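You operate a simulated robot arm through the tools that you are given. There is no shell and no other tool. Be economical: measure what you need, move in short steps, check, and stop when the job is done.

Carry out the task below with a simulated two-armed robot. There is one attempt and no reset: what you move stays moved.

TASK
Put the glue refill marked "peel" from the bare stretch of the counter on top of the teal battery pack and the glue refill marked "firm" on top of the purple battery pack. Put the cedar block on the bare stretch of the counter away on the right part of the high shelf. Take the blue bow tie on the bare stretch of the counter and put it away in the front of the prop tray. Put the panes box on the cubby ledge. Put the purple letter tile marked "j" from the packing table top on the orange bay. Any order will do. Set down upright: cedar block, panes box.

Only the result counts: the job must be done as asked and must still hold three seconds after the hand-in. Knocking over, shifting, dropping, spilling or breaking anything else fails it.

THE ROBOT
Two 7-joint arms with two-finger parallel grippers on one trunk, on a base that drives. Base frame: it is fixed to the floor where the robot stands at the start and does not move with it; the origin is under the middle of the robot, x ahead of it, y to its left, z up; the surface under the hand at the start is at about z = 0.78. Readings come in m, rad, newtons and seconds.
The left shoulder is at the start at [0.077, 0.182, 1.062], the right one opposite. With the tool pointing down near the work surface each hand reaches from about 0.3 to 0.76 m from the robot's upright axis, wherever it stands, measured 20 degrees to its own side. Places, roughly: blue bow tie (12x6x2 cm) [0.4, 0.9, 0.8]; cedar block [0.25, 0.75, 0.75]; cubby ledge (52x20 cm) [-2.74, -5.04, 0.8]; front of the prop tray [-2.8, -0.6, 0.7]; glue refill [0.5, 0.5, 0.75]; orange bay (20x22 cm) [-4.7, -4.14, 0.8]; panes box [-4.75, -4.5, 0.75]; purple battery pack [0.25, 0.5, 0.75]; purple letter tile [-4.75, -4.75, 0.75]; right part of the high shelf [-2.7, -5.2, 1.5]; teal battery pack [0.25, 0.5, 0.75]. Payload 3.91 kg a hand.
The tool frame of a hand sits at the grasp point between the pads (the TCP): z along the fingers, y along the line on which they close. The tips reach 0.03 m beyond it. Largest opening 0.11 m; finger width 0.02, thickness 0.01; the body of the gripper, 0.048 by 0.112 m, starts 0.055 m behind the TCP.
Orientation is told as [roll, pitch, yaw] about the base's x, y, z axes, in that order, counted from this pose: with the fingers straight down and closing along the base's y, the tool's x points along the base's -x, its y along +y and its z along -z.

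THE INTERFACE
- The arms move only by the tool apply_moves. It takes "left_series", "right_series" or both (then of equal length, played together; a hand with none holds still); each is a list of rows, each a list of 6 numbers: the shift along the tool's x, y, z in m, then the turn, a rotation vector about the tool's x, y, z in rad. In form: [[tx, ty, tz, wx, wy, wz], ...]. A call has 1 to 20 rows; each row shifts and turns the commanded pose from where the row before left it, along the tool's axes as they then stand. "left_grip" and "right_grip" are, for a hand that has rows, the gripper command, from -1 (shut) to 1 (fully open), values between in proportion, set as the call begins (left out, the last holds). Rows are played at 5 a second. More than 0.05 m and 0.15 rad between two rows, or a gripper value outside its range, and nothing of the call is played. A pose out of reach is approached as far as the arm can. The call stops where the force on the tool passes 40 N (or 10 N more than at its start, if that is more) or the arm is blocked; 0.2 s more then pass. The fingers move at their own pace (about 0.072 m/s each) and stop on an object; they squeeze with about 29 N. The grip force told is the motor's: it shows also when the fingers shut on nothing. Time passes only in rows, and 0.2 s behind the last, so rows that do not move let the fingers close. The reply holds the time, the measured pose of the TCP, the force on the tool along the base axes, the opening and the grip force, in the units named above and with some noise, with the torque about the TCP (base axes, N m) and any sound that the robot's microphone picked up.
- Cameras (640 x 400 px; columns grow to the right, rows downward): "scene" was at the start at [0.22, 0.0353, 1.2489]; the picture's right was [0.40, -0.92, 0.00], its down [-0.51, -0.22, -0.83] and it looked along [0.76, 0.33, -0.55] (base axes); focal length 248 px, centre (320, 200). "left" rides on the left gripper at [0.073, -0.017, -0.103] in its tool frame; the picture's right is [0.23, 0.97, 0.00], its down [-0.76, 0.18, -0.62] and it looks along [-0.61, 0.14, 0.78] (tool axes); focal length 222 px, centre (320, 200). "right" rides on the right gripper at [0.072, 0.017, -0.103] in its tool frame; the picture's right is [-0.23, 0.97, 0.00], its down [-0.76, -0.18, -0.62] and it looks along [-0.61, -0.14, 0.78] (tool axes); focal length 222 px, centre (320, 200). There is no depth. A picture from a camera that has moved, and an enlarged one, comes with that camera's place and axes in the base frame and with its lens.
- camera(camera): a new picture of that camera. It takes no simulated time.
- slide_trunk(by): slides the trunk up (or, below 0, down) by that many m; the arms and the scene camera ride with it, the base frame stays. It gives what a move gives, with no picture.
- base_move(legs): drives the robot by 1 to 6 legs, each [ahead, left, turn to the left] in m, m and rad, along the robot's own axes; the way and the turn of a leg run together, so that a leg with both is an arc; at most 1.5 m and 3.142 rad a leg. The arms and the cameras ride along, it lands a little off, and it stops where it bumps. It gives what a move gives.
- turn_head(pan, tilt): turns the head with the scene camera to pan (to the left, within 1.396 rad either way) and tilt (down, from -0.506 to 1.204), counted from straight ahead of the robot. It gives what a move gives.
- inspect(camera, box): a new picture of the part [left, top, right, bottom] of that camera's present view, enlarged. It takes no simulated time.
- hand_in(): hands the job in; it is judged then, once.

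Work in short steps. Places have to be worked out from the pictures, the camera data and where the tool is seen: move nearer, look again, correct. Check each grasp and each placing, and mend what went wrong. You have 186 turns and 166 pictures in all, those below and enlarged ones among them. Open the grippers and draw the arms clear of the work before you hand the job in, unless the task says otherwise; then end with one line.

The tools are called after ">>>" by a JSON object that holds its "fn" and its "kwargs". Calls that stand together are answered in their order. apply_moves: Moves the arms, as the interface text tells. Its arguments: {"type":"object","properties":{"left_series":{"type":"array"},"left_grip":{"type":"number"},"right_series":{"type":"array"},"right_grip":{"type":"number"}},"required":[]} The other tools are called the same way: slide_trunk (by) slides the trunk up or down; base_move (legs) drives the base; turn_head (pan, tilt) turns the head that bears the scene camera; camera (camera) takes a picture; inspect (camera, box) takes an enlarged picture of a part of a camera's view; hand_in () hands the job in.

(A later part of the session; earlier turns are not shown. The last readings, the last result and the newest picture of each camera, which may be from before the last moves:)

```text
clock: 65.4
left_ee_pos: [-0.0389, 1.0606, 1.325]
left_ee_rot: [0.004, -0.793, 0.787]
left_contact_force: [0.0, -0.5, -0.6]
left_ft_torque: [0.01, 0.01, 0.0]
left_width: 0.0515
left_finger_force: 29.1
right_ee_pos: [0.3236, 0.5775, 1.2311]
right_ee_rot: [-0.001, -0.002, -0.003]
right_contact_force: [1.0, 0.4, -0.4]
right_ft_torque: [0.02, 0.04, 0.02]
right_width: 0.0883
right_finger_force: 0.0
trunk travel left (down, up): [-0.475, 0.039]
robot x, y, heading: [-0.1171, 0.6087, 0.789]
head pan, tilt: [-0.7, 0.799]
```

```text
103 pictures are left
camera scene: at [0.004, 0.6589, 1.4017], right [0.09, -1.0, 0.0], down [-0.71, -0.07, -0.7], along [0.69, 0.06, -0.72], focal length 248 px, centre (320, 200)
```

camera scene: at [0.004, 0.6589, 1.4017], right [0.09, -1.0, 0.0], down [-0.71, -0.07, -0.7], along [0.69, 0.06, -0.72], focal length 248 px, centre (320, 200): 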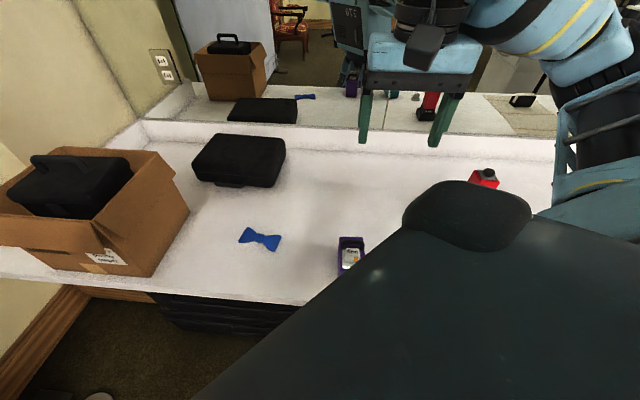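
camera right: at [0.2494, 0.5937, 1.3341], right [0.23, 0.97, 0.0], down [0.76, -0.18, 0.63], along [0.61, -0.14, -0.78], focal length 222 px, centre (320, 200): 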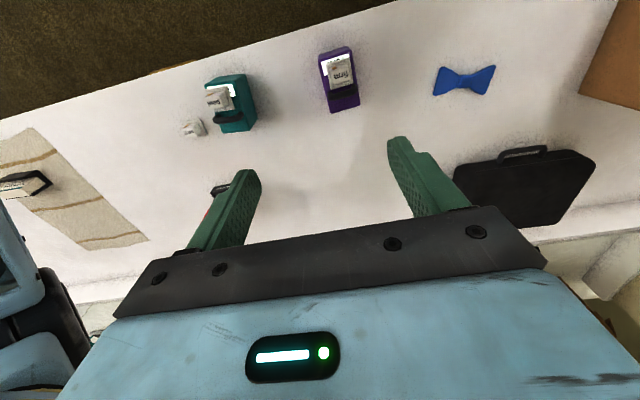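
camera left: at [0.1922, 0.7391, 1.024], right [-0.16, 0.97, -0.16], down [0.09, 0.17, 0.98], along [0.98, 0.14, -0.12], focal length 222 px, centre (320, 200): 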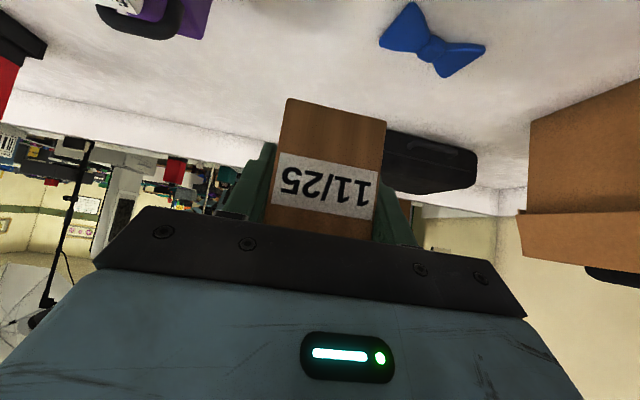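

I enlarge the packs from this overhead view to measure both precisely.

>>> {"fn": "inspect", "kwargs": {"camera": "right", "box": [170, 30, 380, 150]}}

```text
3.05 times, centred on (275, 90) of right
camera zoom: at [0.2494, 0.5937, 1.3341], right [0.23, 0.97, 0.0], down [0.76, -0.18, 0.63], along [0.61, -0.14, -0.78], focal length 677 px, centre (457, 535)
```

zoom: 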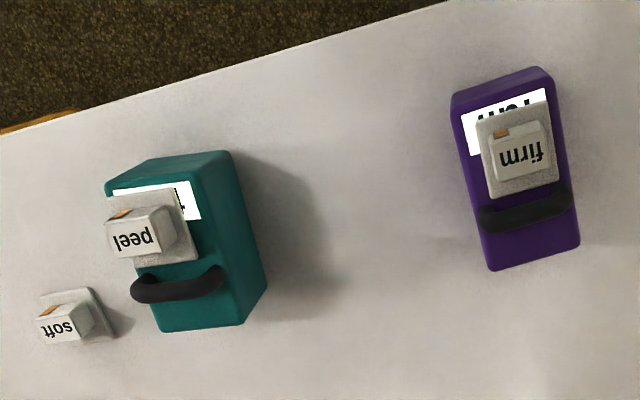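

Teal is unmoved; the purple pack needs ≈(+0.011,−0.0125). I go over its far end (0.390,0.610) down to z 0.95 and check the elbow.

>>> {"fn": "apply_moves", "kwargs": {"right_series": [[-0.033, 0.016, 0.02, 0, 0, 0], [-0.0335, 0.0165, 0.02, 0, 0, 0], [0, 0, 0.05, 0, 0, 0], [0, 0, 0.05, 0, 0, 0], [0, 0, 0.05, 0, 0, 0], [0, 0, 0.05, 0, 0, 0], [0, 0, 0.041, 0, 0, 0], [0, 0, 0, 0, 0, 0]]}}

>>> {"fn": "turn_head", "kwargs": {"pan": -1.1, "tilt": 0.9}}

>>> {"fn": "camera", "kwargs": {"camera": "right"}}

>>> {"fn": "camera", "kwargs": {"camera": "scene"}}

```text
clock: 67.2
left_ee_pos: [-0.0372, 1.0597, 1.3258]
left_ee_rot: [0.007, -0.793, 0.787]
left_contact_force: [0.1, 0.0, -1.4]
left_ft_torque: [-0.02, -0.01, 0.0]
left_width: 0.0517
left_finger_force: 29.0
right_ee_pos: [0.3905, 0.6073, 0.9508]
right_ee_rot: [-0.002, -0.004, -0.002]
right_contact_force: [0.3, -0.6, 0.3]
right_ft_torque: [-0.01, 0.01, -0.04]
right_width: 0.0879
right_finger_force: 0.1
trunk travel left (down, up): [-0.475, 0.039]
robot x, y, heading: [-0.1198, 0.6113, 0.793]
head pan, tilt: [-0.7, 0.799]
```

```text
clock: 68.1
left_ee_pos: [-0.039, 1.0603, 1.3268]
left_ee_rot: [0.003, -0.792, 0.788]
left_contact_force: [-0.1, 0.0, -0.8]
left_ft_torque: [-0.01, 0.03, 0.0]
left_width: 0.0515
left_finger_force: 29.0
right_ee_pos: [0.3913, 0.6075, 0.9507]
right_ee_rot: [-0.002, -0.002, -0.002]
right_contact_force: [0.5, -0.4, -0.5]
right_ft_torque: [-0.02, 0.0, -0.03]
right_width: 0.0883
right_finger_force: 0.1
trunk travel left (down, up): [-0.475, 0.039]
robot x, y, heading: [-0.1171, 0.6078, 0.797]
head pan, tilt: [-1.1, 0.901]
```

```text
101 pictures are left
camera right: at [0.317, 0.6243, 1.0542], right [0.23, 0.97, 0.0], down [0.76, -0.18, 0.63], along [0.61, -0.14, -0.78], focal length 222 px, centre (320, 200)
```

right: 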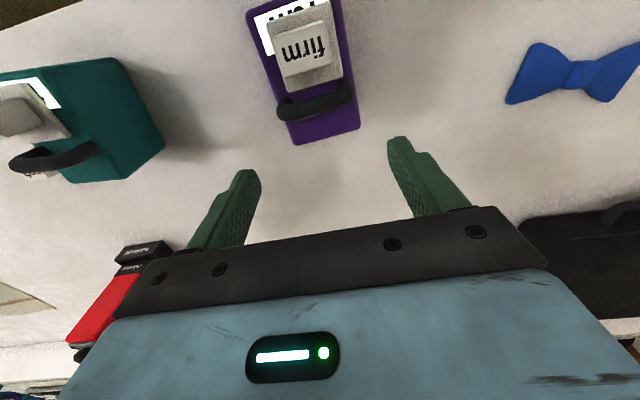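

```text
100 pictures are left
camera scene: at [-0.0043, 0.6287, 1.3938], right [-0.3, -0.95, 0.0], down [-0.75, 0.24, -0.62], along [0.59, -0.19, -0.78], focal length 248 px, centre (320, 200)
```

scene: 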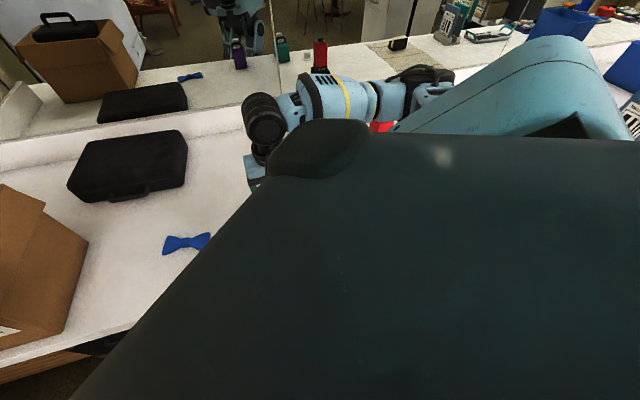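

The elbow is well above everything now. Far end measured at x≈0.398, centre y≈0.612; I shift 4 mm and descend to z≈0.864.

>>> {"fn": "apply_moves", "kwargs": {"right_series": [[0, 0.0045, 0.03, 0, 0, 0], [0, 0, 0.03, 0, 0, 0], [0, 0, 0.02, 0, 0, 0], [0, 0, 0.007, 0, 0, 0], [0, 0, 0, 0, 0, 0]]}}

>>> {"fn": "camera", "kwargs": {"camera": "right"}}

```text
clock: 69.3
left_ee_pos: [-0.0386, 1.0602, 1.3263]
left_ee_rot: [0.006, -0.793, 0.785]
left_contact_force: [-0.1, 0.3, -0.6]
left_ft_torque: [-0.01, 0.02, 0.0]
left_width: 0.0514
left_finger_force: 28.5
right_ee_pos: [0.39, 0.6129, 0.8638]
right_ee_rot: [-0.002, -0.002, -0.001]
right_contact_force: [-0.6, -0.8, -0.1]
right_ft_torque: [-0.01, -0.01, 0.01]
right_width: 0.088
right_finger_force: 0.1
trunk travel left (down, up): [-0.475, 0.039]
robot x, y, heading: [-0.1231, 0.6088, 0.792]
head pan, tilt: [-1.1, 0.901]
```

```text
99 pictures are left
camera right: at [0.3163, 0.6287, 0.9673], right [0.23, 0.97, 0.0], down [0.76, -0.18, 0.63], along [0.61, -0.14, -0.78], focal length 222 px, centre (320, 200)
```

right: 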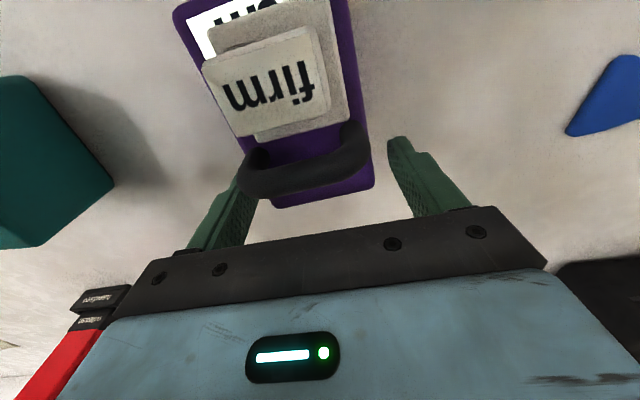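

Fingers straddle the far end. I close on it.

>>> {"fn": "apply_moves", "kwargs": {"right_series": [[0, 0, 0, 0, 0, 0], [0, 0, 0, 0, 0, 0], [0, 0, 0, 0, 0, 0]], "right_grip": -1}}

>>> {"fn": "camera", "kwargs": {"camera": "right"}}

```text
clock: 70.1
left_ee_pos: [-0.0391, 1.0603, 1.3256]
left_ee_rot: [0.004, -0.795, 0.787]
left_contact_force: [0.0, -0.1, -0.5]
left_ft_torque: [-0.03, 0.01, 0.0]
left_width: 0.0514
left_finger_force: 29.0
right_ee_pos: [0.3903, 0.6121, 0.8636]
right_ee_rot: [-0.003, -0.001, 0.0]
right_contact_force: [0.9, -0.1, 0.1]
right_ft_torque: [0.16, 0.0, 0.15]
right_width: 0.0647
right_finger_force: 29.1
trunk travel left (down, up): [-0.475, 0.039]
robot x, y, heading: [-0.1203, 0.6074, 0.791]
head pan, tilt: [-1.1, 0.901]
```

```text
98 pictures are left
camera right: at [0.3164, 0.6286, 0.9674], right [0.23, 0.97, 0.0], down [0.76, -0.18, 0.63], along [0.61, -0.14, -0.78], focal length 222 px, centre (320, 200)
```

right: 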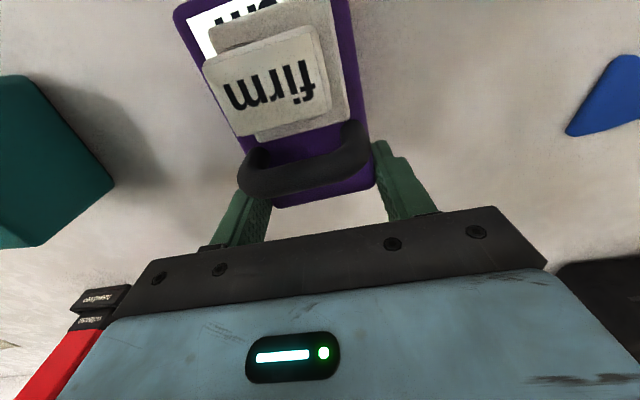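

Gripped (6.5 cm). I slide it back by (+0.011,−0.0125) in small steps.

>>> {"fn": "apply_moves", "kwargs": {"right_series": [[-0.0022, -0.0025, 0, 0, 0, 0], [-0.0022, -0.0025, 0, 0, 0, 0], [-0.0022, -0.0025, 0, 0, 0, 0], [-0.0022, -0.0025, 0, 0, 0, 0], [-0.0022, -0.0025, 0, 0, 0, 0], [0, 0, 0, 0, 0, 0]]}}

>>> {"fn": "apply_moves", "kwargs": {"right_series": [[0, 0, 0, 0, 0, 0], [0, 0, 0, 0, 0, 0], [0, 0, -0.04, 0, 0, 0], [0, 0, -0.05, 0, 0, 0], [0, 0, -0.05, 0, 0, 0], [0, 0, -0.05, 0, 0, 0], [0, 0, -0.05, 0, 0, 0], [0.03, -0.015, -0.03, 0, 0, 0], [0.03, -0.015, -0.03, 0, 0, 0], [0, 0, 0, 0, 0, 0]], "right_grip": 0.5}}

>>> {"fn": "inspect", "kwargs": {"camera": "right", "box": [170, 30, 380, 150]}}

```text
clock: 71.5
left_ee_pos: [-0.0389, 1.0609, 1.3256]
left_ee_rot: [0.006, -0.792, 0.789]
left_contact_force: [-0.5, -0.7, 0.0]
left_ft_torque: [0.01, -0.04, -0.01]
left_width: 0.0519
left_finger_force: 28.9
right_ee_pos: [0.4014, 0.6017, 0.8634]
right_ee_rot: [0.0, -0.002, -0.001]
right_contact_force: [-1.8, 2.5, 5.5]
right_ft_torque: [0.26, 0.0, 0.0]
right_width: 0.0647
right_finger_force: 29.1
trunk travel left (down, up): [-0.475, 0.039]
robot x, y, heading: [-0.1183, 0.6084, 0.793]
head pan, tilt: [-1.1, 0.901]
```

```text
clock: 73.7
left_ee_pos: [-0.0379, 1.0601, 1.3265]
left_ee_rot: [0.006, -0.791, 0.787]
left_contact_force: [-0.3, 0.0, -1.0]
left_ft_torque: [-0.01, -0.02, -0.01]
left_width: 0.0515
left_finger_force: 29.0
right_ee_pos: [0.3406, 0.5715, 1.1632]
right_ee_rot: [-0.002, -0.003, -0.002]
right_contact_force: [0.8, 0.6, 0.6]
right_ft_torque: [0.04, -0.02, 0.01]
right_width: 0.0823
right_finger_force: 0.0
trunk travel left (down, up): [-0.475, 0.039]
robot x, y, heading: [-0.1213, 0.6077, 0.795]
head pan, tilt: [-1.1, 0.901]
```

```text
3.05 times, centred on (275, 90) of right
camera zoom: at [0.2681, 0.5879, 1.266], right [0.23, 0.97, 0.0], down [0.76, -0.18, 0.62], along [0.61, -0.14, -0.78], focal length 677 px, centre (457, 535)
```

zoom: 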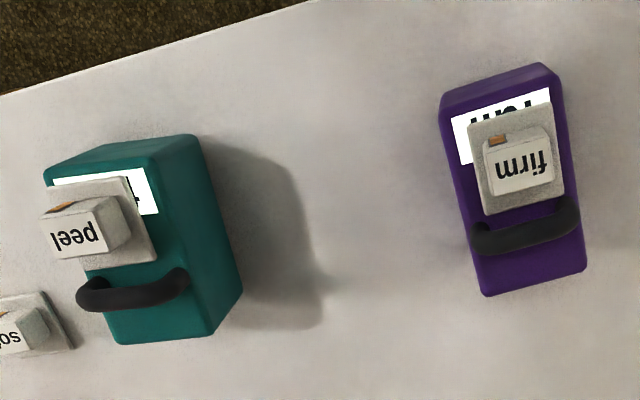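

The pack is back at x 0.313–0.409, y 0.572–0.632, as first measured. Now the bow tie again with the trunk fully up: I turn the right hand to yaw 1.38 and go over the knot at z 1.0.

>>> {"fn": "slide_trunk", "kwargs": {"by": 0.038}}

>>> {"fn": "apply_moves", "kwargs": {"right_series": [[0, 0, 0, 0, 0, -0.138], [0, 0, 0, 0, 0, -0.138], [0, 0, 0, 0, 0, -0.138], [0, 0, 0, 0, 0, -0.138], [0, 0, 0, 0, 0, -0.138], [0, 0, 0, 0, 0, -0.138], [0, 0, 0, 0, 0, -0.138], [0, 0, 0, 0, 0, -0.138], [0, 0, 0, 0, 0, -0.138], [0, 0, 0, 0, 0, -0.138], [-0.045, -0.003, 0.01, 0, 0, 0], [-0.045, -0.003, 0.01, 0, 0, 0], [-0.045, -0.003, 0.02, 0, 0, 0], [-0.045, -0.003, 0.02, 0, 0, 0], [-0.045, -0.003, 0.02, 0, 0, 0], [-0.045, -0.003, 0.02, 0, 0, 0], [-0.045, -0.003, 0.02, 0, 0, 0], [0, 0, 0.04, 0, 0, 0], [0, 0, 0.04, 0, 0, 0], [0, 0, 0, 0, 0, 0]], "right_grip": 0.3}}

>>> {"fn": "turn_head", "kwargs": {"pan": -0.6, "tilt": 0.85}}

>>> {"fn": "camera", "kwargs": {"camera": "scene"}}

>>> {"fn": "camera", "kwargs": {"camera": "right"}}

```text
clock: 74.5
left_ee_pos: [-0.0377, 1.0611, 1.3629]
left_ee_rot: [0.005, -0.789, 0.788]
left_contact_force: [0.4, 0.5, -1.9]
left_ft_torque: [0.04, 0.01, -0.06]
left_width: 0.0516
left_finger_force: 29.1
right_ee_pos: [0.3408, 0.5736, 1.2014]
right_ee_rot: [-0.004, 0.001, -0.001]
right_contact_force: [-0.4, 0.6, -0.8]
right_ft_torque: [-0.02, 0.01, -0.05]
right_width: 0.0824
right_finger_force: 0.0
trunk travel left (down, up): [-0.513, 0.001]
robot x, y, heading: [-0.1192, 0.6097, 0.791]
head pan, tilt: [-1.1, 0.901]
```

```text
clock: 78.7
left_ee_pos: [-0.039, 1.0603, 1.365]
left_ee_rot: [0.005, -0.792, 0.788]
left_contact_force: [-0.7, 0.3, 0.0]
left_ft_torque: [0.0, -0.01, 0.0]
left_width: 0.0514
left_finger_force: 29.3
right_ee_pos: [0.4232, 0.8784, 1.0008]
right_ee_rot: [-0.004, 0.001, 1.378]
right_contact_force: [0.0, 0.1, -0.5]
right_ft_torque: [0.02, -0.02, 0.01]
right_width: 0.0712
right_finger_force: 0.0
trunk travel left (down, up): [-0.513, 0.001]
robot x, y, heading: [-0.1208, 0.6107, 0.793]
head pan, tilt: [-1.1, 0.901]
```

```text
clock: 79.6
left_ee_pos: [-0.0385, 1.0597, 1.3644]
left_ee_rot: [0.005, -0.792, 0.787]
left_contact_force: [-0.4, 0.8, -1.1]
left_ft_torque: [0.01, 0.01, -0.04]
left_width: 0.0516
left_finger_force: 28.3
right_ee_pos: [0.4235, 0.878, 1.0019]
right_ee_rot: [-0.005, 0.002, 1.377]
right_contact_force: [0.4, 0.0, 0.5]
right_ft_torque: [0.03, 0.01, -0.02]
right_width: 0.0716
right_finger_force: 0.0
trunk travel left (down, up): [-0.513, 0.001]
robot x, y, heading: [-0.1193, 0.6114, 0.787]
head pan, tilt: [-0.6, 0.85]
```

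```text
96 pictures are left
camera scene: at [-0.0352, 0.6301, 1.4386], right [0.19, -0.98, 0.0], down [-0.74, -0.14, -0.66], along [0.65, 0.13, -0.75], focal length 248 px, centre (320, 200)
```

scene: 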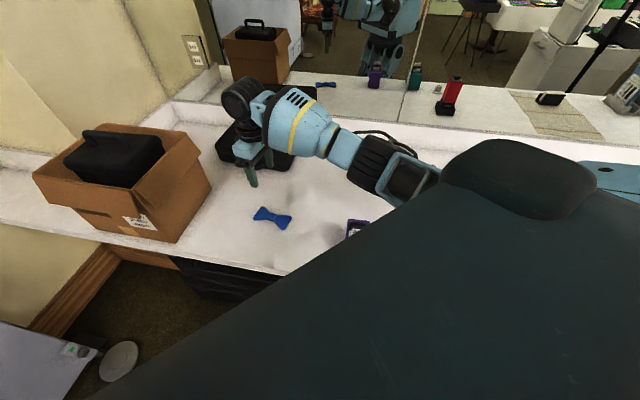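

```text
95 pictures are left
camera right: at [0.3915, 0.8097, 1.105], right [-0.91, 0.41, 0.0], down [0.32, 0.71, 0.62], along [0.26, 0.57, -0.78], focal length 222 px, centre (320, 200)
```

right: 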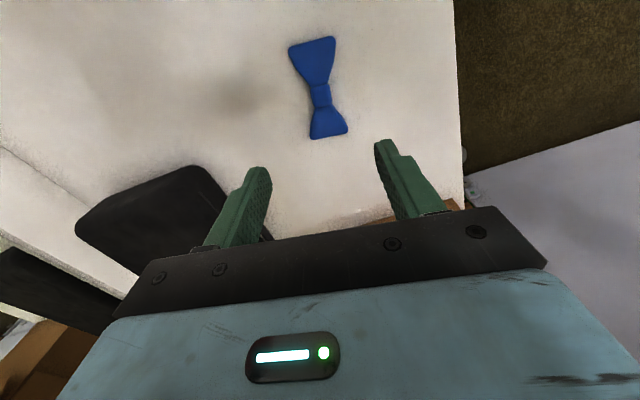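

The elbow would pass close over the purple pack. I move the hand back 0.15 m in −y, then shift the base 0.15 m in +y so the elbow clears the pack sideways.

>>> {"fn": "apply_moves", "kwargs": {"right_series": [[0.03, 0, -0.03, 0, 0, 0], [0.04, 0, -0.02, 0, 0, 0], [0.04, 0, 0, 0, 0, 0], [0.04, 0, 0, 0, 0, 0]]}}

>>> {"fn": "base_move", "kwargs": {"legs": [[0.106, 0.106, 0]]}}

>>> {"fn": "camera", "kwargs": {"camera": "scene"}}

>>> {"fn": "camera", "kwargs": {"camera": "right"}}

```text
clock: 80.6
left_ee_pos: [-0.0376, 1.0588, 1.3643]
left_ee_rot: [0.006, -0.79, 0.788]
left_contact_force: [-1.2, -0.4, -0.2]
left_ft_torque: [0.02, -0.03, 0.02]
left_width: 0.0517
left_finger_force: 28.7
right_ee_pos: [0.3904, 0.7292, 1.0498]
right_ee_rot: [-0.003, 0.0, 1.38]
right_contact_force: [0.1, -0.2, -0.6]
right_ft_torque: [-0.01, 0.0, 0.01]
right_width: 0.0714
right_finger_force: 0.1
trunk travel left (down, up): [-0.513, 0.001]
robot x, y, heading: [-0.1181, 0.6099, 0.791]
head pan, tilt: [-0.6, 0.85]
```

```text
clock: 82.2
left_ee_pos: [-0.042, 1.2063, 1.3626]
left_ee_rot: [0.007, -0.793, 0.789]
left_contact_force: [1.0, 0.3, -0.1]
left_ft_torque: [0.01, -0.01, 0.0]
left_width: 0.0513
left_finger_force: 29.1
right_ee_pos: [0.3913, 0.8773, 1.0491]
right_ee_rot: [-0.004, 0.002, 1.382]
right_contact_force: [0.8, 0.3, -0.7]
right_ft_torque: [0.01, 0.02, 0.02]
right_width: 0.0715
right_finger_force: 0.0
trunk travel left (down, up): [-0.513, 0.001]
robot x, y, heading: [-0.1201, 0.756, 0.79]
head pan, tilt: [-0.6, 0.85]
```

```text
94 pictures are left
camera scene: at [-0.0369, 0.7766, 1.4387], right [0.19, -0.98, 0.0], down [-0.74, -0.14, -0.66], along [0.65, 0.13, -0.75], focal length 248 px, centre (320, 200)
```

scene: 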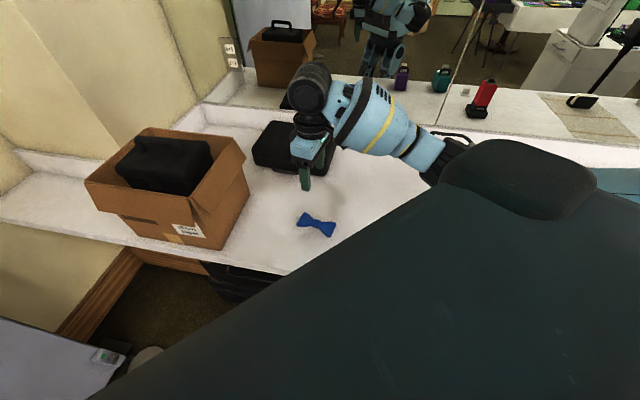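

```text
93 pictures are left
camera right: at [0.3581, 0.809, 1.1542], right [-0.91, 0.41, 0.0], down [0.32, 0.72, 0.62], along [0.26, 0.57, -0.78], focal length 222 px, centre (320, 200)
```

right: 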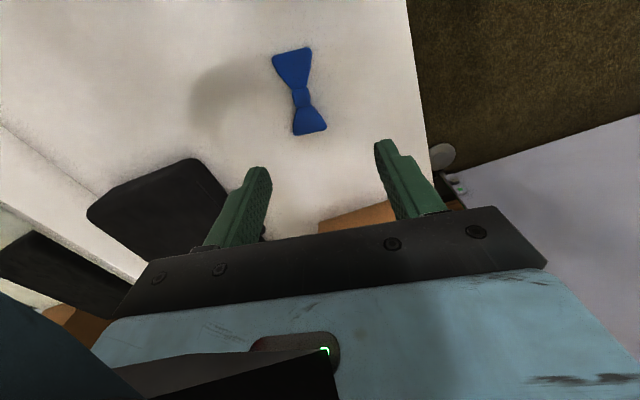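

The elbow still hangs beyond the pack's area. I raise the hand, turn the base back to heading ≈0.4 and shift it to y≈0.9, so the elbow comes to lie left of the pack.

>>> {"fn": "apply_moves", "kwargs": {"right_series": [[0, 0, -0.04, 0, 0, 0], [0, 0, -0.04, 0, 0, 0], [0, 0, 0, 0, 0, 0]]}}

>>> {"fn": "base_move", "kwargs": {"legs": [[0, 0, -0.39], [0.056, 0.133, 0]]}}

>>> {"fn": "turn_head", "kwargs": {"pan": -0.5, "tilt": 0.85}}

>>> {"fn": "camera", "kwargs": {"camera": "scene"}}

>>> {"fn": "camera", "kwargs": {"camera": "right"}}

```text
clock: 83.0
left_ee_pos: [-0.0402, 1.2061, 1.3645]
left_ee_rot: [0.004, -0.791, 0.789]
left_contact_force: [0.1, -0.8, -1.5]
left_ft_torque: [0.02, 0.04, -0.01]
left_width: 0.0516
left_finger_force: 28.7
right_ee_pos: [0.3913, 0.8782, 1.1307]
right_ee_rot: [-0.001, 0.003, 1.379]
right_contact_force: [0.2, 0.6, 0.0]
right_ft_torque: [-0.02, 0.0, 0.01]
right_width: 0.0716
right_finger_force: 0.0
trunk travel left (down, up): [-0.513, 0.001]
robot x, y, heading: [-0.1208, 0.7512, 0.796]
head pan, tilt: [-0.6, 0.85]
```

```text
clock: 86.0
left_ee_pos: [0.1274, 1.2848, 1.3639]
left_ee_rot: [0.004, -0.793, 0.395]
left_contact_force: [-0.6, -0.3, -0.7]
left_ft_torque: [-0.01, 0.0, 0.0]
left_width: 0.0515
left_finger_force: 29.1
right_ee_pos: [0.3991, 0.8157, 1.1308]
right_ee_rot: [0.0, 0.002, 0.988]
right_contact_force: [-0.1, 0.1, 0.0]
right_ft_torque: [-0.02, 0.01, -0.01]
right_width: 0.0716
right_finger_force: 0.1
trunk travel left (down, up): [-0.513, 0.001]
robot x, y, heading: [-0.1187, 0.8992, 0.406]
head pan, tilt: [-0.6, 0.85]
```

```text
clock: 86.7
left_ee_pos: [0.126, 1.2855, 1.3636]
left_ee_rot: [0.005, -0.79, 0.396]
left_contact_force: [0.5, -0.8, -0.6]
left_ft_torque: [0.01, 0.01, 0.0]
left_width: 0.0513
left_finger_force: 29.4
right_ee_pos: [0.3996, 0.8167, 1.1305]
right_ee_rot: [-0.004, 0.002, 0.987]
right_contact_force: [1.0, -0.2, -0.3]
right_ft_torque: [0.02, -0.04, 0.0]
right_width: 0.0716
right_finger_force: 0.1
trunk travel left (down, up): [-0.513, 0.001]
robot x, y, heading: [-0.1213, 0.8993, 0.397]
head pan, tilt: [-0.499, 0.85]
```

```text
92 pictures are left
camera scene: at [-0.0331, 0.8952, 1.4386], right [-0.1, -1.0, 0.0], down [-0.75, 0.07, -0.66], along [0.66, -0.07, -0.75], focal length 248 px, centre (320, 200)
```

scene: 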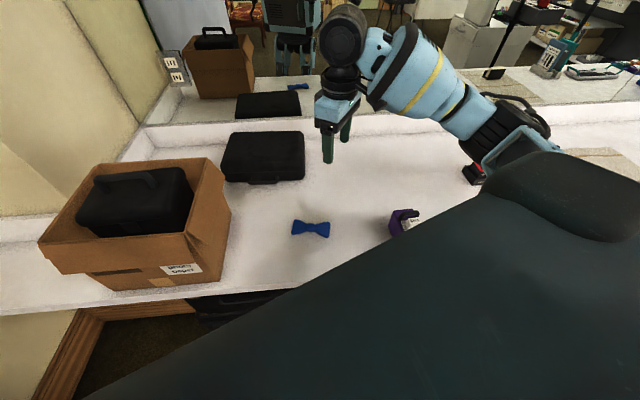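

```text
91 pictures are left
camera right: at [0.3444, 0.7649, 1.2344], right [-0.69, 0.73, 0.0], down [0.57, 0.54, 0.62], along [0.45, 0.43, -0.78], focal length 222 px, centre (320, 200)
```

right: 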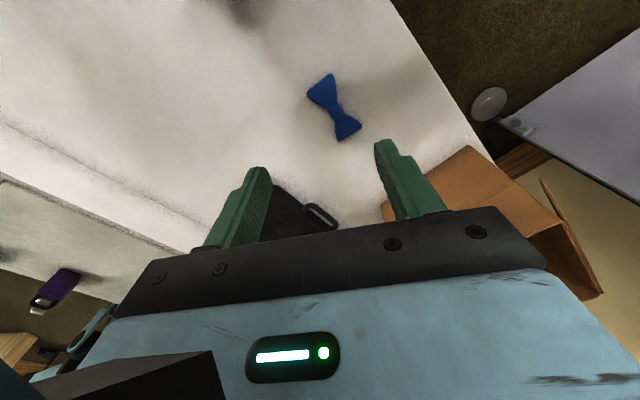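

I estimate the elbow will stay above z≈1.0 with the trunk up. I turn to yaw 1.38, go over the knot and lower to z≈0.91, then check again.

>>> {"fn": "apply_moves", "kwargs": {"right_series": [[0, 0, 0, 0, 0, -0.131], [0, 0, 0, 0, 0, -0.131], [0, 0, 0, 0, 0, -0.131], [-0.0315, -0.0054, 0.02, 0, 0, 0], [-0.0315, -0.0054, 0.02, 0, 0, 0], [0, 0, 0.045, 0, 0, 0], [0, 0, 0.045, 0, 0, 0], [0, 0, 0.045, 0, 0, 0], [0, 0, 0.045, 0, 0, 0], [0, 0, 0, 0, 0, 0]]}}

>>> {"fn": "camera", "kwargs": {"camera": "scene"}}

>>> {"fn": "camera", "kwargs": {"camera": "right"}}

```text
clock: 88.9
left_ee_pos: [0.1276, 1.2857, 1.3639]
left_ee_rot: [0.006, -0.791, 0.396]
left_contact_force: [-0.2, -0.3, -0.3]
left_ft_torque: [0.02, -0.01, -0.04]
left_width: 0.0514
left_finger_force: 28.8
right_ee_pos: [0.4216, 0.8762, 0.9106]
right_ee_rot: [-0.004, 0.001, 1.381]
right_contact_force: [-0.4, -0.5, 1.2]
right_ft_torque: [0.01, 0.03, -0.02]
right_width: 0.0714
right_finger_force: 0.0
trunk travel left (down, up): [-0.513, 0.001]
robot x, y, heading: [-0.1247, 0.9022, 0.402]
head pan, tilt: [-0.499, 0.85]
```

```text
90 pictures are left
camera scene: at [-0.0334, 0.895, 1.4387], right [-0.1, -1.0, 0.0], down [-0.75, 0.07, -0.66], along [0.66, -0.06, -0.75], focal length 248 px, centre (320, 200)
```

scene: 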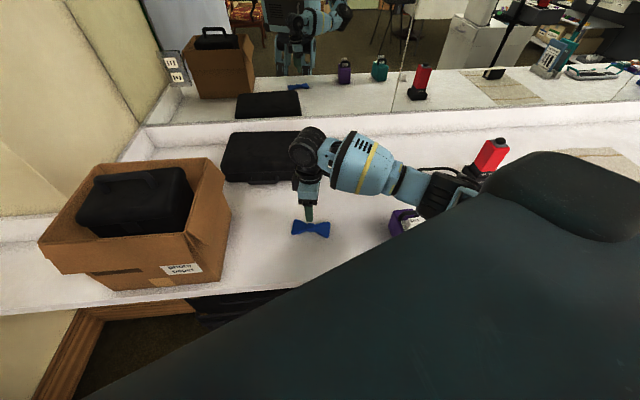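

```text
89 pictures are left
camera right: at [0.3905, 0.8072, 1.0145], right [-0.91, 0.41, 0.0], down [0.32, 0.72, 0.62], along [0.26, 0.57, -0.78], focal length 222 px, centre (320, 200)
```

right: 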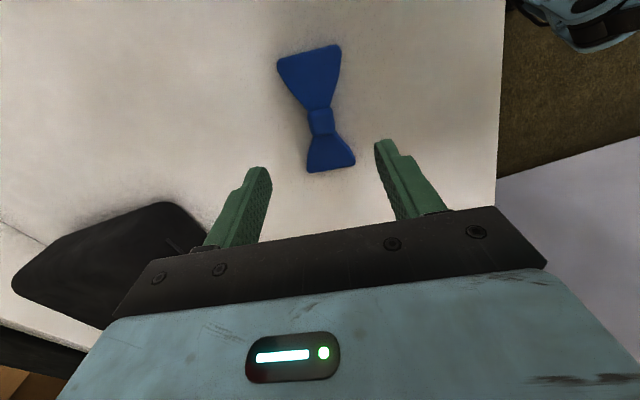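

The mirror shows the elbow well above the packs. I descend in two steps watching for drift.

>>> {"fn": "apply_moves", "kwargs": {"right_series": [[0, 0.001, 0.025, 0, 0, 0], [0, 0, 0.025, 0, 0, 0], [0, 0, 0, 0, 0, 0]]}}

>>> {"fn": "camera", "kwargs": {"camera": "scene"}}

```text
clock: 89.7
left_ee_pos: [0.1265, 1.2856, 1.3641]
left_ee_rot: [0.004, -0.793, 0.396]
left_contact_force: [0.4, -0.2, -0.4]
left_ft_torque: [-0.03, 0.01, 0.02]
left_width: 0.0516
left_finger_force: 28.4
right_ee_pos: [0.4226, 0.8769, 0.8596]
right_ee_rot: [-0.002, 0.002, 1.38]
right_contact_force: [0.0, -0.2, -0.3]
right_ft_torque: [-0.02, 0.01, 0.01]
right_width: 0.0716
right_finger_force: 0.1
trunk travel left (down, up): [-0.513, 0.001]
robot x, y, heading: [-0.1212, 0.8969, 0.402]
head pan, tilt: [-0.499, 0.85]
```

```text
88 pictures are left
camera scene: at [-0.0333, 0.8948, 1.4387], right [-0.1, -1.0, 0.0], down [-0.75, 0.07, -0.66], along [0.66, -0.06, -0.75], focal length 248 px, centre (320, 200)
```

scene: 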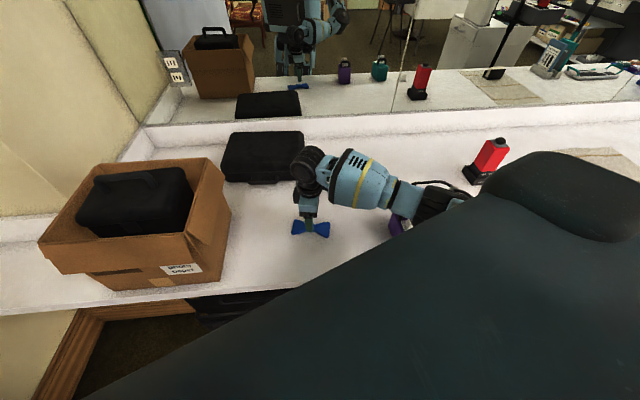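

Still clear (mirror). I go down to z≈0.814.

>>> {"fn": "apply_moves", "kwargs": {"right_series": [[0, 0, 0.02, 0, 0, 0], [0, 0, 0.015, 0, 0, 0], [0, 0, 0.01, 0, 0, 0], [0, 0, 0, 0, 0, 0]]}}

>>> {"fn": "camera", "kwargs": {"camera": "right"}}

```text
clock: 90.7
left_ee_pos: [0.1258, 1.2869, 1.3639]
left_ee_rot: [0.006, -0.793, 0.396]
left_contact_force: [-0.7, -0.1, 0.0]
left_ft_torque: [0.01, 0.02, 0.01]
left_width: 0.0514
left_finger_force: 28.8
right_ee_pos: [0.4216, 0.8767, 0.8159]
right_ee_rot: [-0.004, 0.002, 1.381]
right_contact_force: [0.1, 0.7, -0.7]
right_ft_torque: [0.0, 0.05, 0.01]
right_width: 0.0716
right_finger_force: 0.0
trunk travel left (down, up): [-0.513, 0.001]
robot x, y, heading: [-0.1212, 0.8985, 0.399]
head pan, tilt: [-0.499, 0.85]
```

```text
87 pictures are left
camera right: at [0.3903, 0.8085, 0.9199], right [-0.91, 0.41, 0.0], down [0.32, 0.72, 0.62], along [0.25, 0.57, -0.78], focal length 222 px, centre (320, 200)
```

right: 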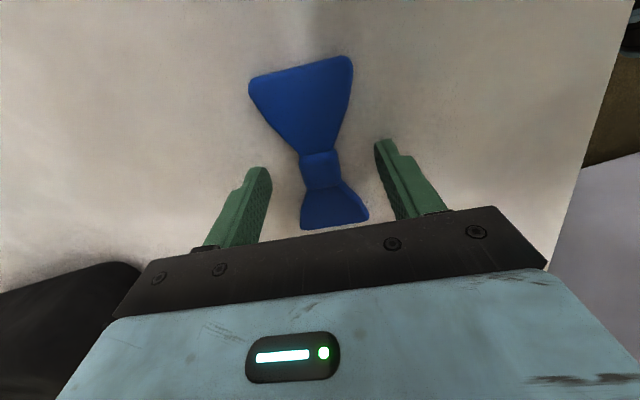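

The knot lies exactly between the pads. I close and lift.

>>> {"fn": "apply_moves", "kwargs": {"right_series": [[0, 0, 0.002, 0, 0, 0], [0, 0, 0, 0, 0, 0], [0, 0, 0, 0, 0, 0], [0, 0, 0, 0, 0, 0], [0, 0, 0, 0, 0, 0]], "right_grip": -1}}

>>> {"fn": "apply_moves", "kwargs": {"right_series": [[0, 0, -0.03, 0, 0, 0], [0, 0, -0.05, 0, 0, 0], [0, 0, -0.05, 0, 0, 0], [0, 0, -0.05, 0, 0, 0], [0, 0, -0.05, 0, 0, 0], [0, 0, -0.05, 0, 0, 0], [0, 0, 0, 0, 0, 0]]}}

>>> {"fn": "camera", "kwargs": {"camera": "right"}}

>>> {"fn": "camera", "kwargs": {"camera": "scene"}}

```text
clock: 91.9
left_ee_pos: [0.1274, 1.2855, 1.3644]
left_ee_rot: [0.005, -0.793, 0.396]
left_contact_force: [-0.5, -0.5, -0.9]
left_ft_torque: [0.0, 0.03, 0.03]
left_width: 0.0515
left_finger_force: 28.9
right_ee_pos: [0.422, 0.8776, 0.8137]
right_ee_rot: [-0.003, 0.002, 1.381]
right_contact_force: [-1.2, -0.1, 0.1]
right_ft_torque: [-0.01, 0.01, 0.0]
right_width: 0.0248
right_finger_force: 29.1
trunk travel left (down, up): [-0.513, 0.001]
robot x, y, heading: [-0.1179, 0.8975, 0.401]
head pan, tilt: [-0.499, 0.85]
```

```text
clock: 93.5
left_ee_pos: [0.1271, 1.2863, 1.3632]
left_ee_rot: [0.006, -0.79, 0.396]
left_contact_force: [0.4, -0.1, -0.9]
left_ft_torque: [0.0, 0.02, -0.01]
left_width: 0.0518
left_finger_force: 28.9
right_ee_pos: [0.4221, 0.8748, 1.0944]
right_ee_rot: [-0.003, 0.004, 1.381]
right_contact_force: [0.1, -0.3, 0.1]
right_ft_torque: [0.01, 0.01, -0.01]
right_width: 0.0248
right_finger_force: 28.7
trunk travel left (down, up): [-0.513, 0.001]
robot x, y, heading: [-0.1219, 0.8972, 0.397]
head pan, tilt: [-0.499, 0.85]
```

```text
86 pictures are left
camera right: at [0.3904, 0.8072, 1.1971], right [-0.91, 0.41, 0.0], down [0.32, 0.72, 0.62], along [0.25, 0.57, -0.78], focal length 222 px, centre (320, 200)
```

right: 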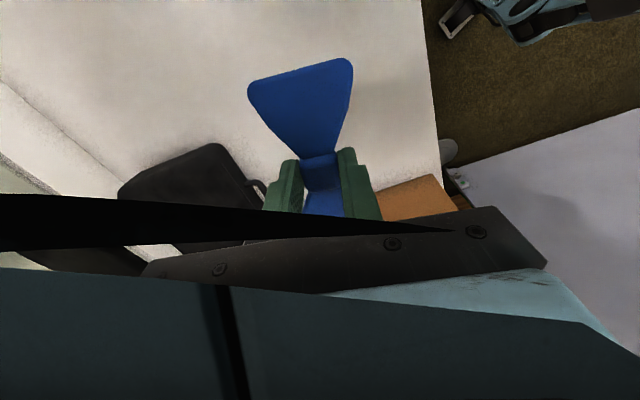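

```text
85 pictures are left
camera scene: at [-0.0327, 0.895, 1.4385], right [-0.1, -1.0, 0.0], down [-0.75, 0.07, -0.66], along [0.66, -0.06, -0.75], focal length 248 px, centre (320, 200)
```

scene: 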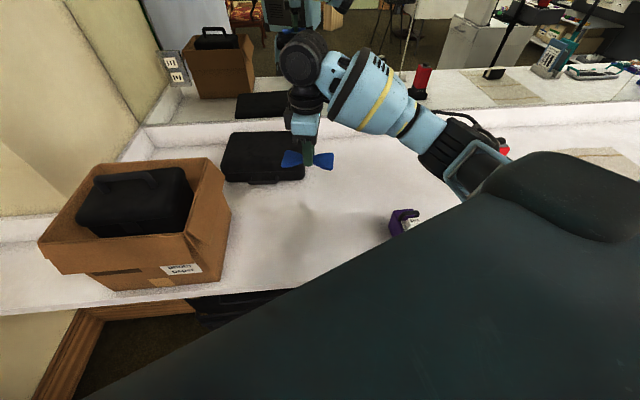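

Bow tie held. I back off from the counter 0.5 m and turn right by about 1.4 rad first to look around.

>>> {"fn": "base_move", "kwargs": {"legs": [[-0.46, 0.195, 0], [0, 0, -1.5]]}}

>>> {"fn": "turn_head", "kwargs": {"pan": -1.3, "tilt": 0.25}}

>>> {"fn": "camera", "kwargs": {"camera": "scene"}}

```text
clock: 100.0
left_ee_pos: [-0.2039, 0.6739, 1.3641]
left_ee_rot: [0.005, -0.793, -1.115]
left_contact_force: [-0.3, 0.0, -1.1]
left_ft_torque: [0.0, -0.01, 0.02]
left_width: 0.0515
left_finger_force: 29.3
right_ee_pos: [-0.5967, 0.354, 1.0933]
right_ee_rot: [-0.002, 0.002, -0.127]
right_contact_force: [0.0, 1.0, -0.6]
right_ft_torque: [0.01, -0.04, 0.02]
right_width: 0.0249
right_finger_force: 28.7
trunk travel left (down, up): [-0.513, 0.001]
robot x, y, heading: [-0.6047, 0.8948, -1.108]
head pan, tilt: [-0.499, 0.85]
```

```text
clock: 101.2
left_ee_pos: [-0.2042, 0.6741, 1.3645]
left_ee_rot: [0.005, -0.792, -1.114]
left_contact_force: [0.9, -0.7, -1.5]
left_ft_torque: [0.02, -0.01, 0.0]
left_width: 0.0513
left_finger_force: 29.0
right_ee_pos: [-0.595, 0.3535, 1.0922]
right_ee_rot: [-0.002, 0.0, -0.126]
right_contact_force: [-0.2, 1.0, 0.1]
right_ft_torque: [-0.02, 0.02, -0.01]
right_width: 0.0247
right_finger_force: 29.1
trunk travel left (down, up): [-0.513, 0.001]
robot x, y, heading: [-0.6059, 0.8962, -1.104]
head pan, tilt: [-1.3, 0.25]
```

```text
84 pictures are left
camera scene: at [-0.6711, 0.8244, 1.4917], right [-0.67, 0.74, 0.0], down [0.18, 0.17, -0.97], along [-0.72, -0.65, -0.25], focal length 248 px, centre (320, 200)
```

scene: 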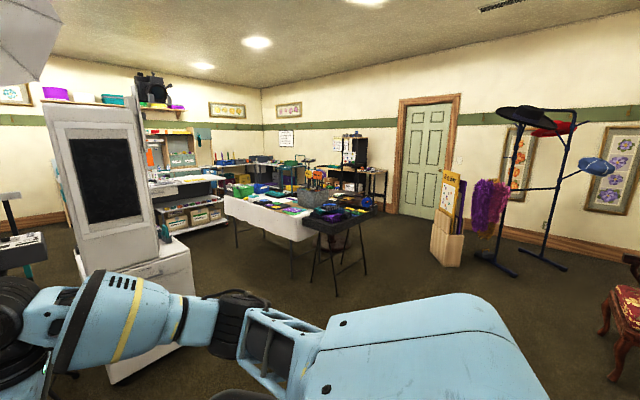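

A table with a black tray on a stand is at about (−2.4…−2.8,−0.6). I turn to face it and drive 1.2 m, then look.

>>> {"fn": "base_move", "kwargs": {"legs": [[0, 0, -1.386], [1.2, 0, 0]]}}

>>> {"fn": "turn_head", "kwargs": {"pan": 0, "tilt": 0.45}}

>>> {"fn": "camera", "kwargs": {"camera": "scene"}}

```text
clock: 110.6
left_ee_pos: [-1.7024, -0.246, 1.3643]
left_ee_rot: [0.005, -0.793, -2.502]
left_contact_force: [-0.4, -0.2, -0.4]
left_ft_torque: [0.01, -0.02, 0.01]
left_width: 0.0513
left_finger_force: 28.7
right_ee_pos: [-2.0875, 0.0808, 1.0943]
right_ee_rot: [0.0, 0.002, -1.518]
right_contact_force: [-0.4, 0.8, 0.1]
right_ft_torque: [0.01, 0.01, -0.02]
right_width: 0.0247
right_finger_force: 28.7
trunk travel left (down, up): [-0.513, 0.001]
robot x, y, heading: [-1.5554, 0.1879, -2.503]
head pan, tilt: [-1.3, 0.25]
```

```text
clock: 112.1
left_ee_pos: [-1.702, -0.2458, 1.3646]
left_ee_rot: [0.004, -0.794, -2.502]
left_contact_force: [0.6, 0.6, -1.4]
left_ft_torque: [0.0, 0.03, 0.03]
left_width: 0.0514
left_finger_force: 28.4
right_ee_pos: [-2.0892, 0.0798, 1.0922]
right_ee_rot: [-0.003, 0.002, -1.517]
right_contact_force: [-0.1, -0.1, 0.2]
right_ft_torque: [0.03, -0.01, -0.02]
right_width: 0.0247
right_finger_force: 29.1
trunk travel left (down, up): [-0.513, 0.001]
robot x, y, heading: [-1.5589, 0.1902, -2.494]
head pan, tilt: [0.0, 0.45]
```

```text
83 pictures are left
camera scene: at [-1.6379, 0.1281, 1.4731], right [-0.6, 0.8, 0.0], down [0.35, 0.26, -0.9], along [-0.72, -0.54, -0.44], focal length 248 px, centre (320, 200)
```

scene: 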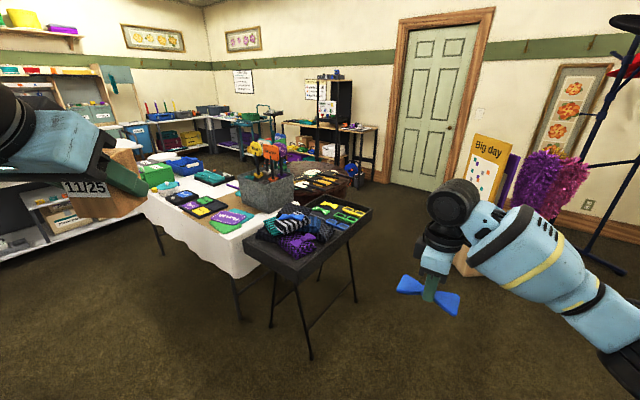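

>>> {"fn": "inspect", "kwargs": {"camera": "scene", "box": [220, 170, 400, 310]}}

```text
2.86 times, centred on (310, 240) of scene
camera zoom: at [-1.6379, 0.1281, 1.4731], right [-0.6, 0.8, 0.0], down [0.35, 0.26, -0.9], along [-0.72, -0.54, -0.44], focal length 709 px, centre (349, 86)
```

zoom: 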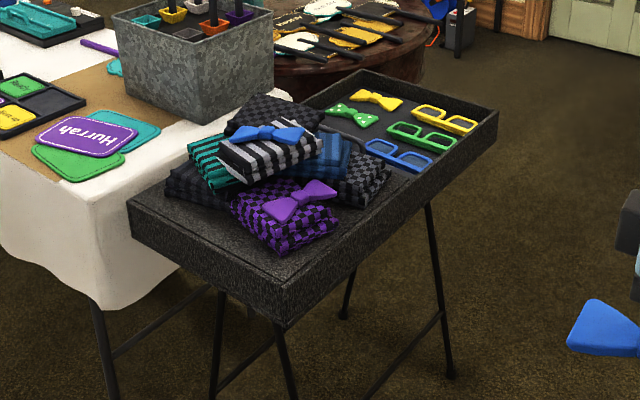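

The tray spans x −2.96…−2.25, y −0.835…−0.445; its front (flat accessories) is the x≈−2.8 half. I turn to face −y and sidestep to about (−2.6,0.05).

>>> {"fn": "base_move", "kwargs": {"legs": [[0, 0, 0.923], [0.13, -1.04, 0]]}}

>>> {"fn": "turn_head", "kwargs": {"pan": -0.2, "tilt": 0.85}}

>>> {"fn": "camera", "kwargs": {"camera": "scene"}}

```text
clock: 123.9
left_ee_pos: [-2.3532, -0.3068, 1.3638]
left_ee_rot: [0.006, -0.793, -1.602]
left_contact_force: [-0.3, -0.2, -0.6]
left_ft_torque: [0.01, -0.02, 0.0]
left_width: 0.0516
left_finger_force: 29.0
right_ee_pos: [-2.8481, -0.4066, 1.0935]
right_ee_rot: [-0.002, 0.001, -0.617]
right_contact_force: [-1.1, 0.2, -0.4]
right_ft_torque: [0.02, -0.01, -0.01]
right_width: 0.0247
right_finger_force: 29.0
trunk travel left (down, up): [-0.513, 0.001]
robot x, y, heading: [-2.6022, 0.0756, -1.596]
head pan, tilt: [0.0, 0.45]
```

```text
clock: 124.8
left_ee_pos: [-2.3536, -0.3062, 1.3642]
left_ee_rot: [0.004, -0.792, -1.602]
left_contact_force: [-0.1, -0.5, -1.0]
left_ft_torque: [-0.01, -0.06, -0.03]
left_width: 0.0515
left_finger_force: 28.8
right_ee_pos: [-2.8493, -0.4055, 1.0939]
right_ee_rot: [-0.002, 0.002, -0.618]
right_contact_force: [-0.5, -0.7, -0.8]
right_ft_torque: [-0.02, 0.0, -0.02]
right_width: 0.0247
right_finger_force: 29.0
trunk travel left (down, up): [-0.513, 0.001]
robot x, y, heading: [-2.6022, 0.077, -1.594]
head pan, tilt: [-0.201, 0.85]
```

```text
81 pictures are left
camera scene: at [-2.621, -0.0085, 1.4387], right [-0.97, 0.23, 0.0], down [0.17, 0.73, -0.66], along [-0.15, -0.64, -0.75], focal length 248 px, centre (320, 200)
```

scene: 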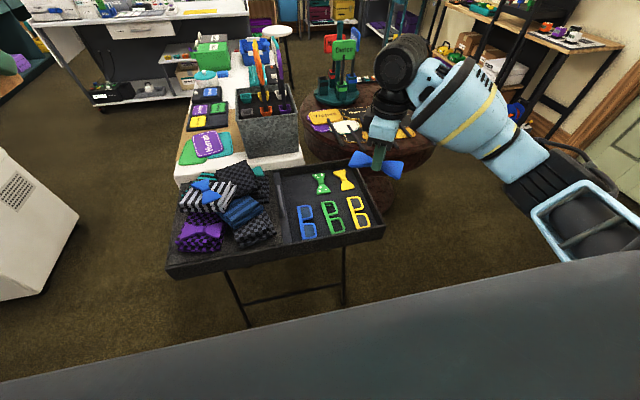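

>>> {"fn": "inspect", "kwargs": {"camera": "scene", "box": [250, 140, 400, 260]}}

```text
3.33 times, centred on (325, 200) of scene
camera zoom: at [-2.621, -0.0085, 1.4387], right [-0.97, 0.23, 0.0], down [0.17, 0.73, -0.66], along [-0.15, -0.64, -0.75], focal length 827 px, centre (303, 200)
```

zoom: 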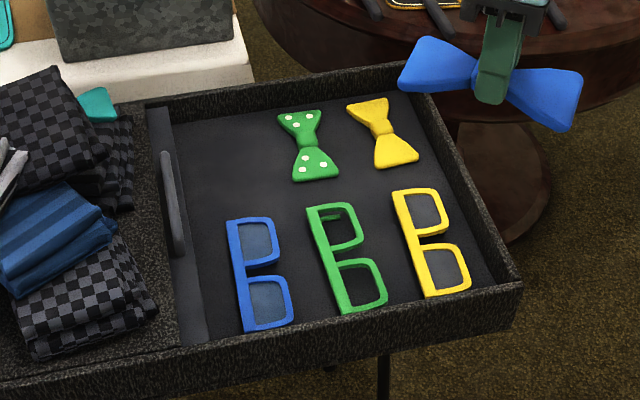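

There's a free slot left of the green bow tie: centre ≈(−2.705,−0.715), 11 cm by 17 cm. I drive 0.2 m ahead, lower the trunk 0.15, and turn the hand so the tie lies along y.

>>> {"fn": "base_move", "kwargs": {"legs": [[0.205, 0, 0.02]]}}

>>> {"fn": "slide_trunk", "kwargs": {"by": -0.15}}

>>> {"fn": "apply_moves", "kwargs": {"right_series": [[0, 0, -0.03, 0, 0, 0.134], [0, 0, -0.03, 0, 0, 0.134], [0, 0, 0, 0, 0, 0.134], [0, 0, 0, 0, 0, 0.134], [0, 0, 0, 0, 0, 0.134], [0, 0, 0, 0, 0, 0.134], [0, 0, 0, 0, 0, 0.134], [0, 0, 0, 0, 0, 0]]}}

>>> {"fn": "camera", "kwargs": {"camera": "right"}}

>>> {"fn": "camera", "kwargs": {"camera": "scene"}}

```text
clock: 126.4
left_ee_pos: [-2.3496, -0.5057, 1.3644]
left_ee_rot: [0.006, -0.791, -1.583]
left_contact_force: [0.2, 0.4, -0.2]
left_ft_torque: [0.02, -0.01, -0.04]
left_width: 0.0516
left_finger_force: 28.8
right_ee_pos: [-2.8418, -0.6155, 1.0935]
right_ee_rot: [-0.002, 0.0, -0.598]
right_contact_force: [0.5, -0.8, -0.2]
right_ft_torque: [0.01, -0.01, 0.01]
right_width: 0.0247
right_finger_force: 28.7
trunk travel left (down, up): [-0.513, 0.001]
robot x, y, heading: [-2.6035, -0.1241, -1.577]
head pan, tilt: [-0.201, 0.85]
```

```text
clock: 128.2
left_ee_pos: [-2.3483, -0.5046, 1.2142]
left_ee_rot: [0.005, -0.793, -1.582]
left_contact_force: [-0.5, 0.3, -1.3]
left_ft_torque: [0.03, 0.01, -0.03]
left_width: 0.0515
left_finger_force: 29.7
right_ee_pos: [-2.8421, -0.6142, 0.9445]
right_ee_rot: [-0.002, 0.001, -0.596]
right_contact_force: [0.0, -0.5, 0.2]
right_ft_torque: [0.01, 0.01, 0.01]
right_width: 0.0246
right_finger_force: 29.1
trunk travel left (down, up): [-0.363, 0.151]
robot x, y, heading: [-2.6072, -0.1277, -1.578]
head pan, tilt: [-0.201, 0.85]
```

```text
clock: 129.9
left_ee_pos: [-2.3494, -0.5058, 1.215]
left_ee_rot: [0.006, -0.794, -1.584]
left_contact_force: [-0.3, 0.9, -0.5]
left_ft_torque: [-0.02, -0.04, -0.01]
left_width: 0.0517
left_finger_force: 28.8
right_ee_pos: [-2.8441, -0.6143, 1.0036]
right_ee_rot: [-0.003, 0.001, -1.539]
right_contact_force: [0.1, -0.8, -0.2]
right_ft_torque: [-0.04, -0.02, 0.0]
right_width: 0.0247
right_finger_force: 28.9
trunk travel left (down, up): [-0.363, 0.151]
robot x, y, heading: [-2.6072, -0.1277, -1.581]
head pan, tilt: [-0.201, 0.85]
```

```text
79 pictures are left
camera right: at [-2.829, -0.5425, 1.1072], right [0.98, -0.19, 0.0], down [-0.15, -0.77, 0.62], along [-0.12, -0.61, -0.78], focal length 222 px, centre (320, 200)
```

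right: 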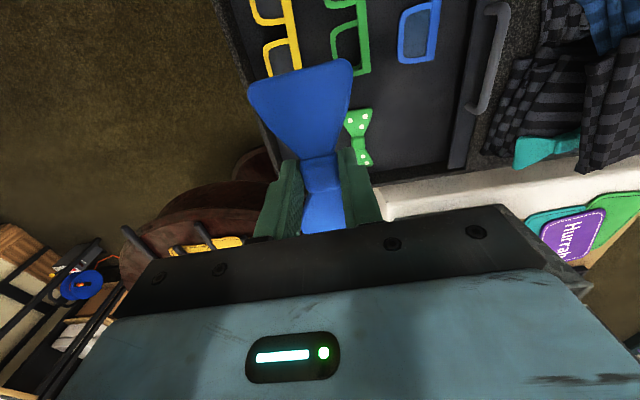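

```text
78 pictures are left
camera scene: at [-2.6237, -0.3312, 1.2655], right [-0.98, 0.21, 0.0], down [0.15, 0.74, -0.66], along [-0.14, -0.65, -0.75], focal length 248 px, centre (320, 200)
```

scene: 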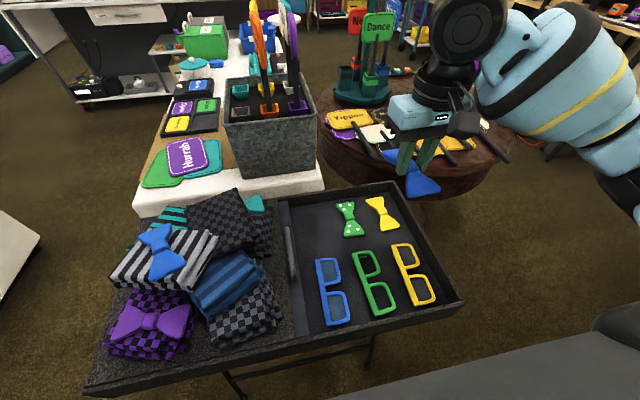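

Slot centre ≈(−2.70,−0.722), floor z≈0.70. I move over it at z≈0.9 and square the yaw.

>>> {"fn": "apply_moves", "kwargs": {"right_series": [[-0.028, 0.035, 0, 0, 0, 0.032], [-0.028, 0.035, 0, 0, 0, 0], [-0.028, 0.035, 0, 0, 0, 0], [-0.028, 0.035, 0, 0, 0, 0], [0, 0, 0.04, 0, 0, 0], [0, 0, 0.04, 0, 0, 0], [0, 0, 0.03, 0, 0, 0], [0, 0, 0, 0, 0, 0]]}}

>>> {"fn": "camera", "kwargs": {"camera": "right"}}

>>> {"fn": "inspect", "kwargs": {"camera": "scene", "box": [250, 130, 450, 330]}}

```text
clock: 131.8
left_ee_pos: [-2.3498, -0.5061, 1.2149]
left_ee_rot: [0.006, -0.791, -1.583]
left_contact_force: [0.6, -0.9, -1.9]
left_ft_torque: [-0.01, 0.01, -0.01]
left_width: 0.0517
left_finger_force: 28.8
right_ee_pos: [-2.7024, -0.7276, 0.8928]
right_ee_rot: [-0.003, 0.0, -1.568]
right_contact_force: [-0.1, 0.2, -0.6]
right_ft_torque: [0.02, -0.02, -0.03]
right_width: 0.0247
right_finger_force: 28.7
trunk travel left (down, up): [-0.363, 0.151]
robot x, y, heading: [-2.6081, -0.1229, -1.578]
head pan, tilt: [-0.201, 0.85]
```

```text
77 pictures are left
camera right: at [-2.6859, -0.6547, 0.9973], right [0.97, -0.22, 0.0], down [-0.17, -0.76, 0.62], along [-0.14, -0.61, -0.78], focal length 222 px, centre (320, 200)
```

right: 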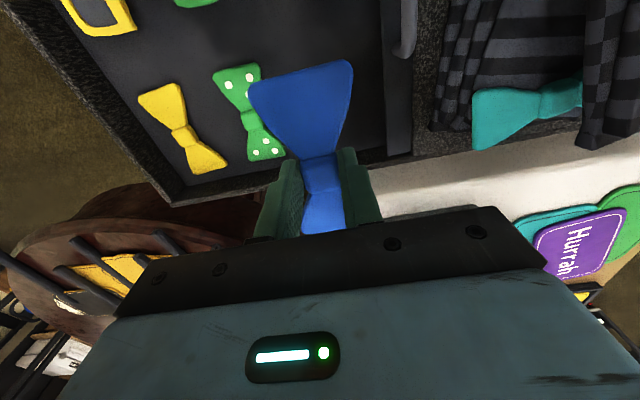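

```text
2.00 times, centred on (350, 230) of scene
camera zoom: at [-2.6236, -0.3311, 1.2655], right [-0.98, 0.21, 0.0], down [0.15, 0.74, -0.66], along [-0.14, -0.65, -0.75], focal length 496 px, centre (260, 140)
```

zoom: 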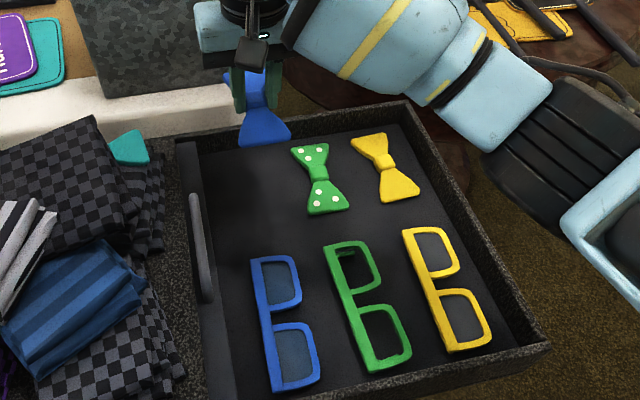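

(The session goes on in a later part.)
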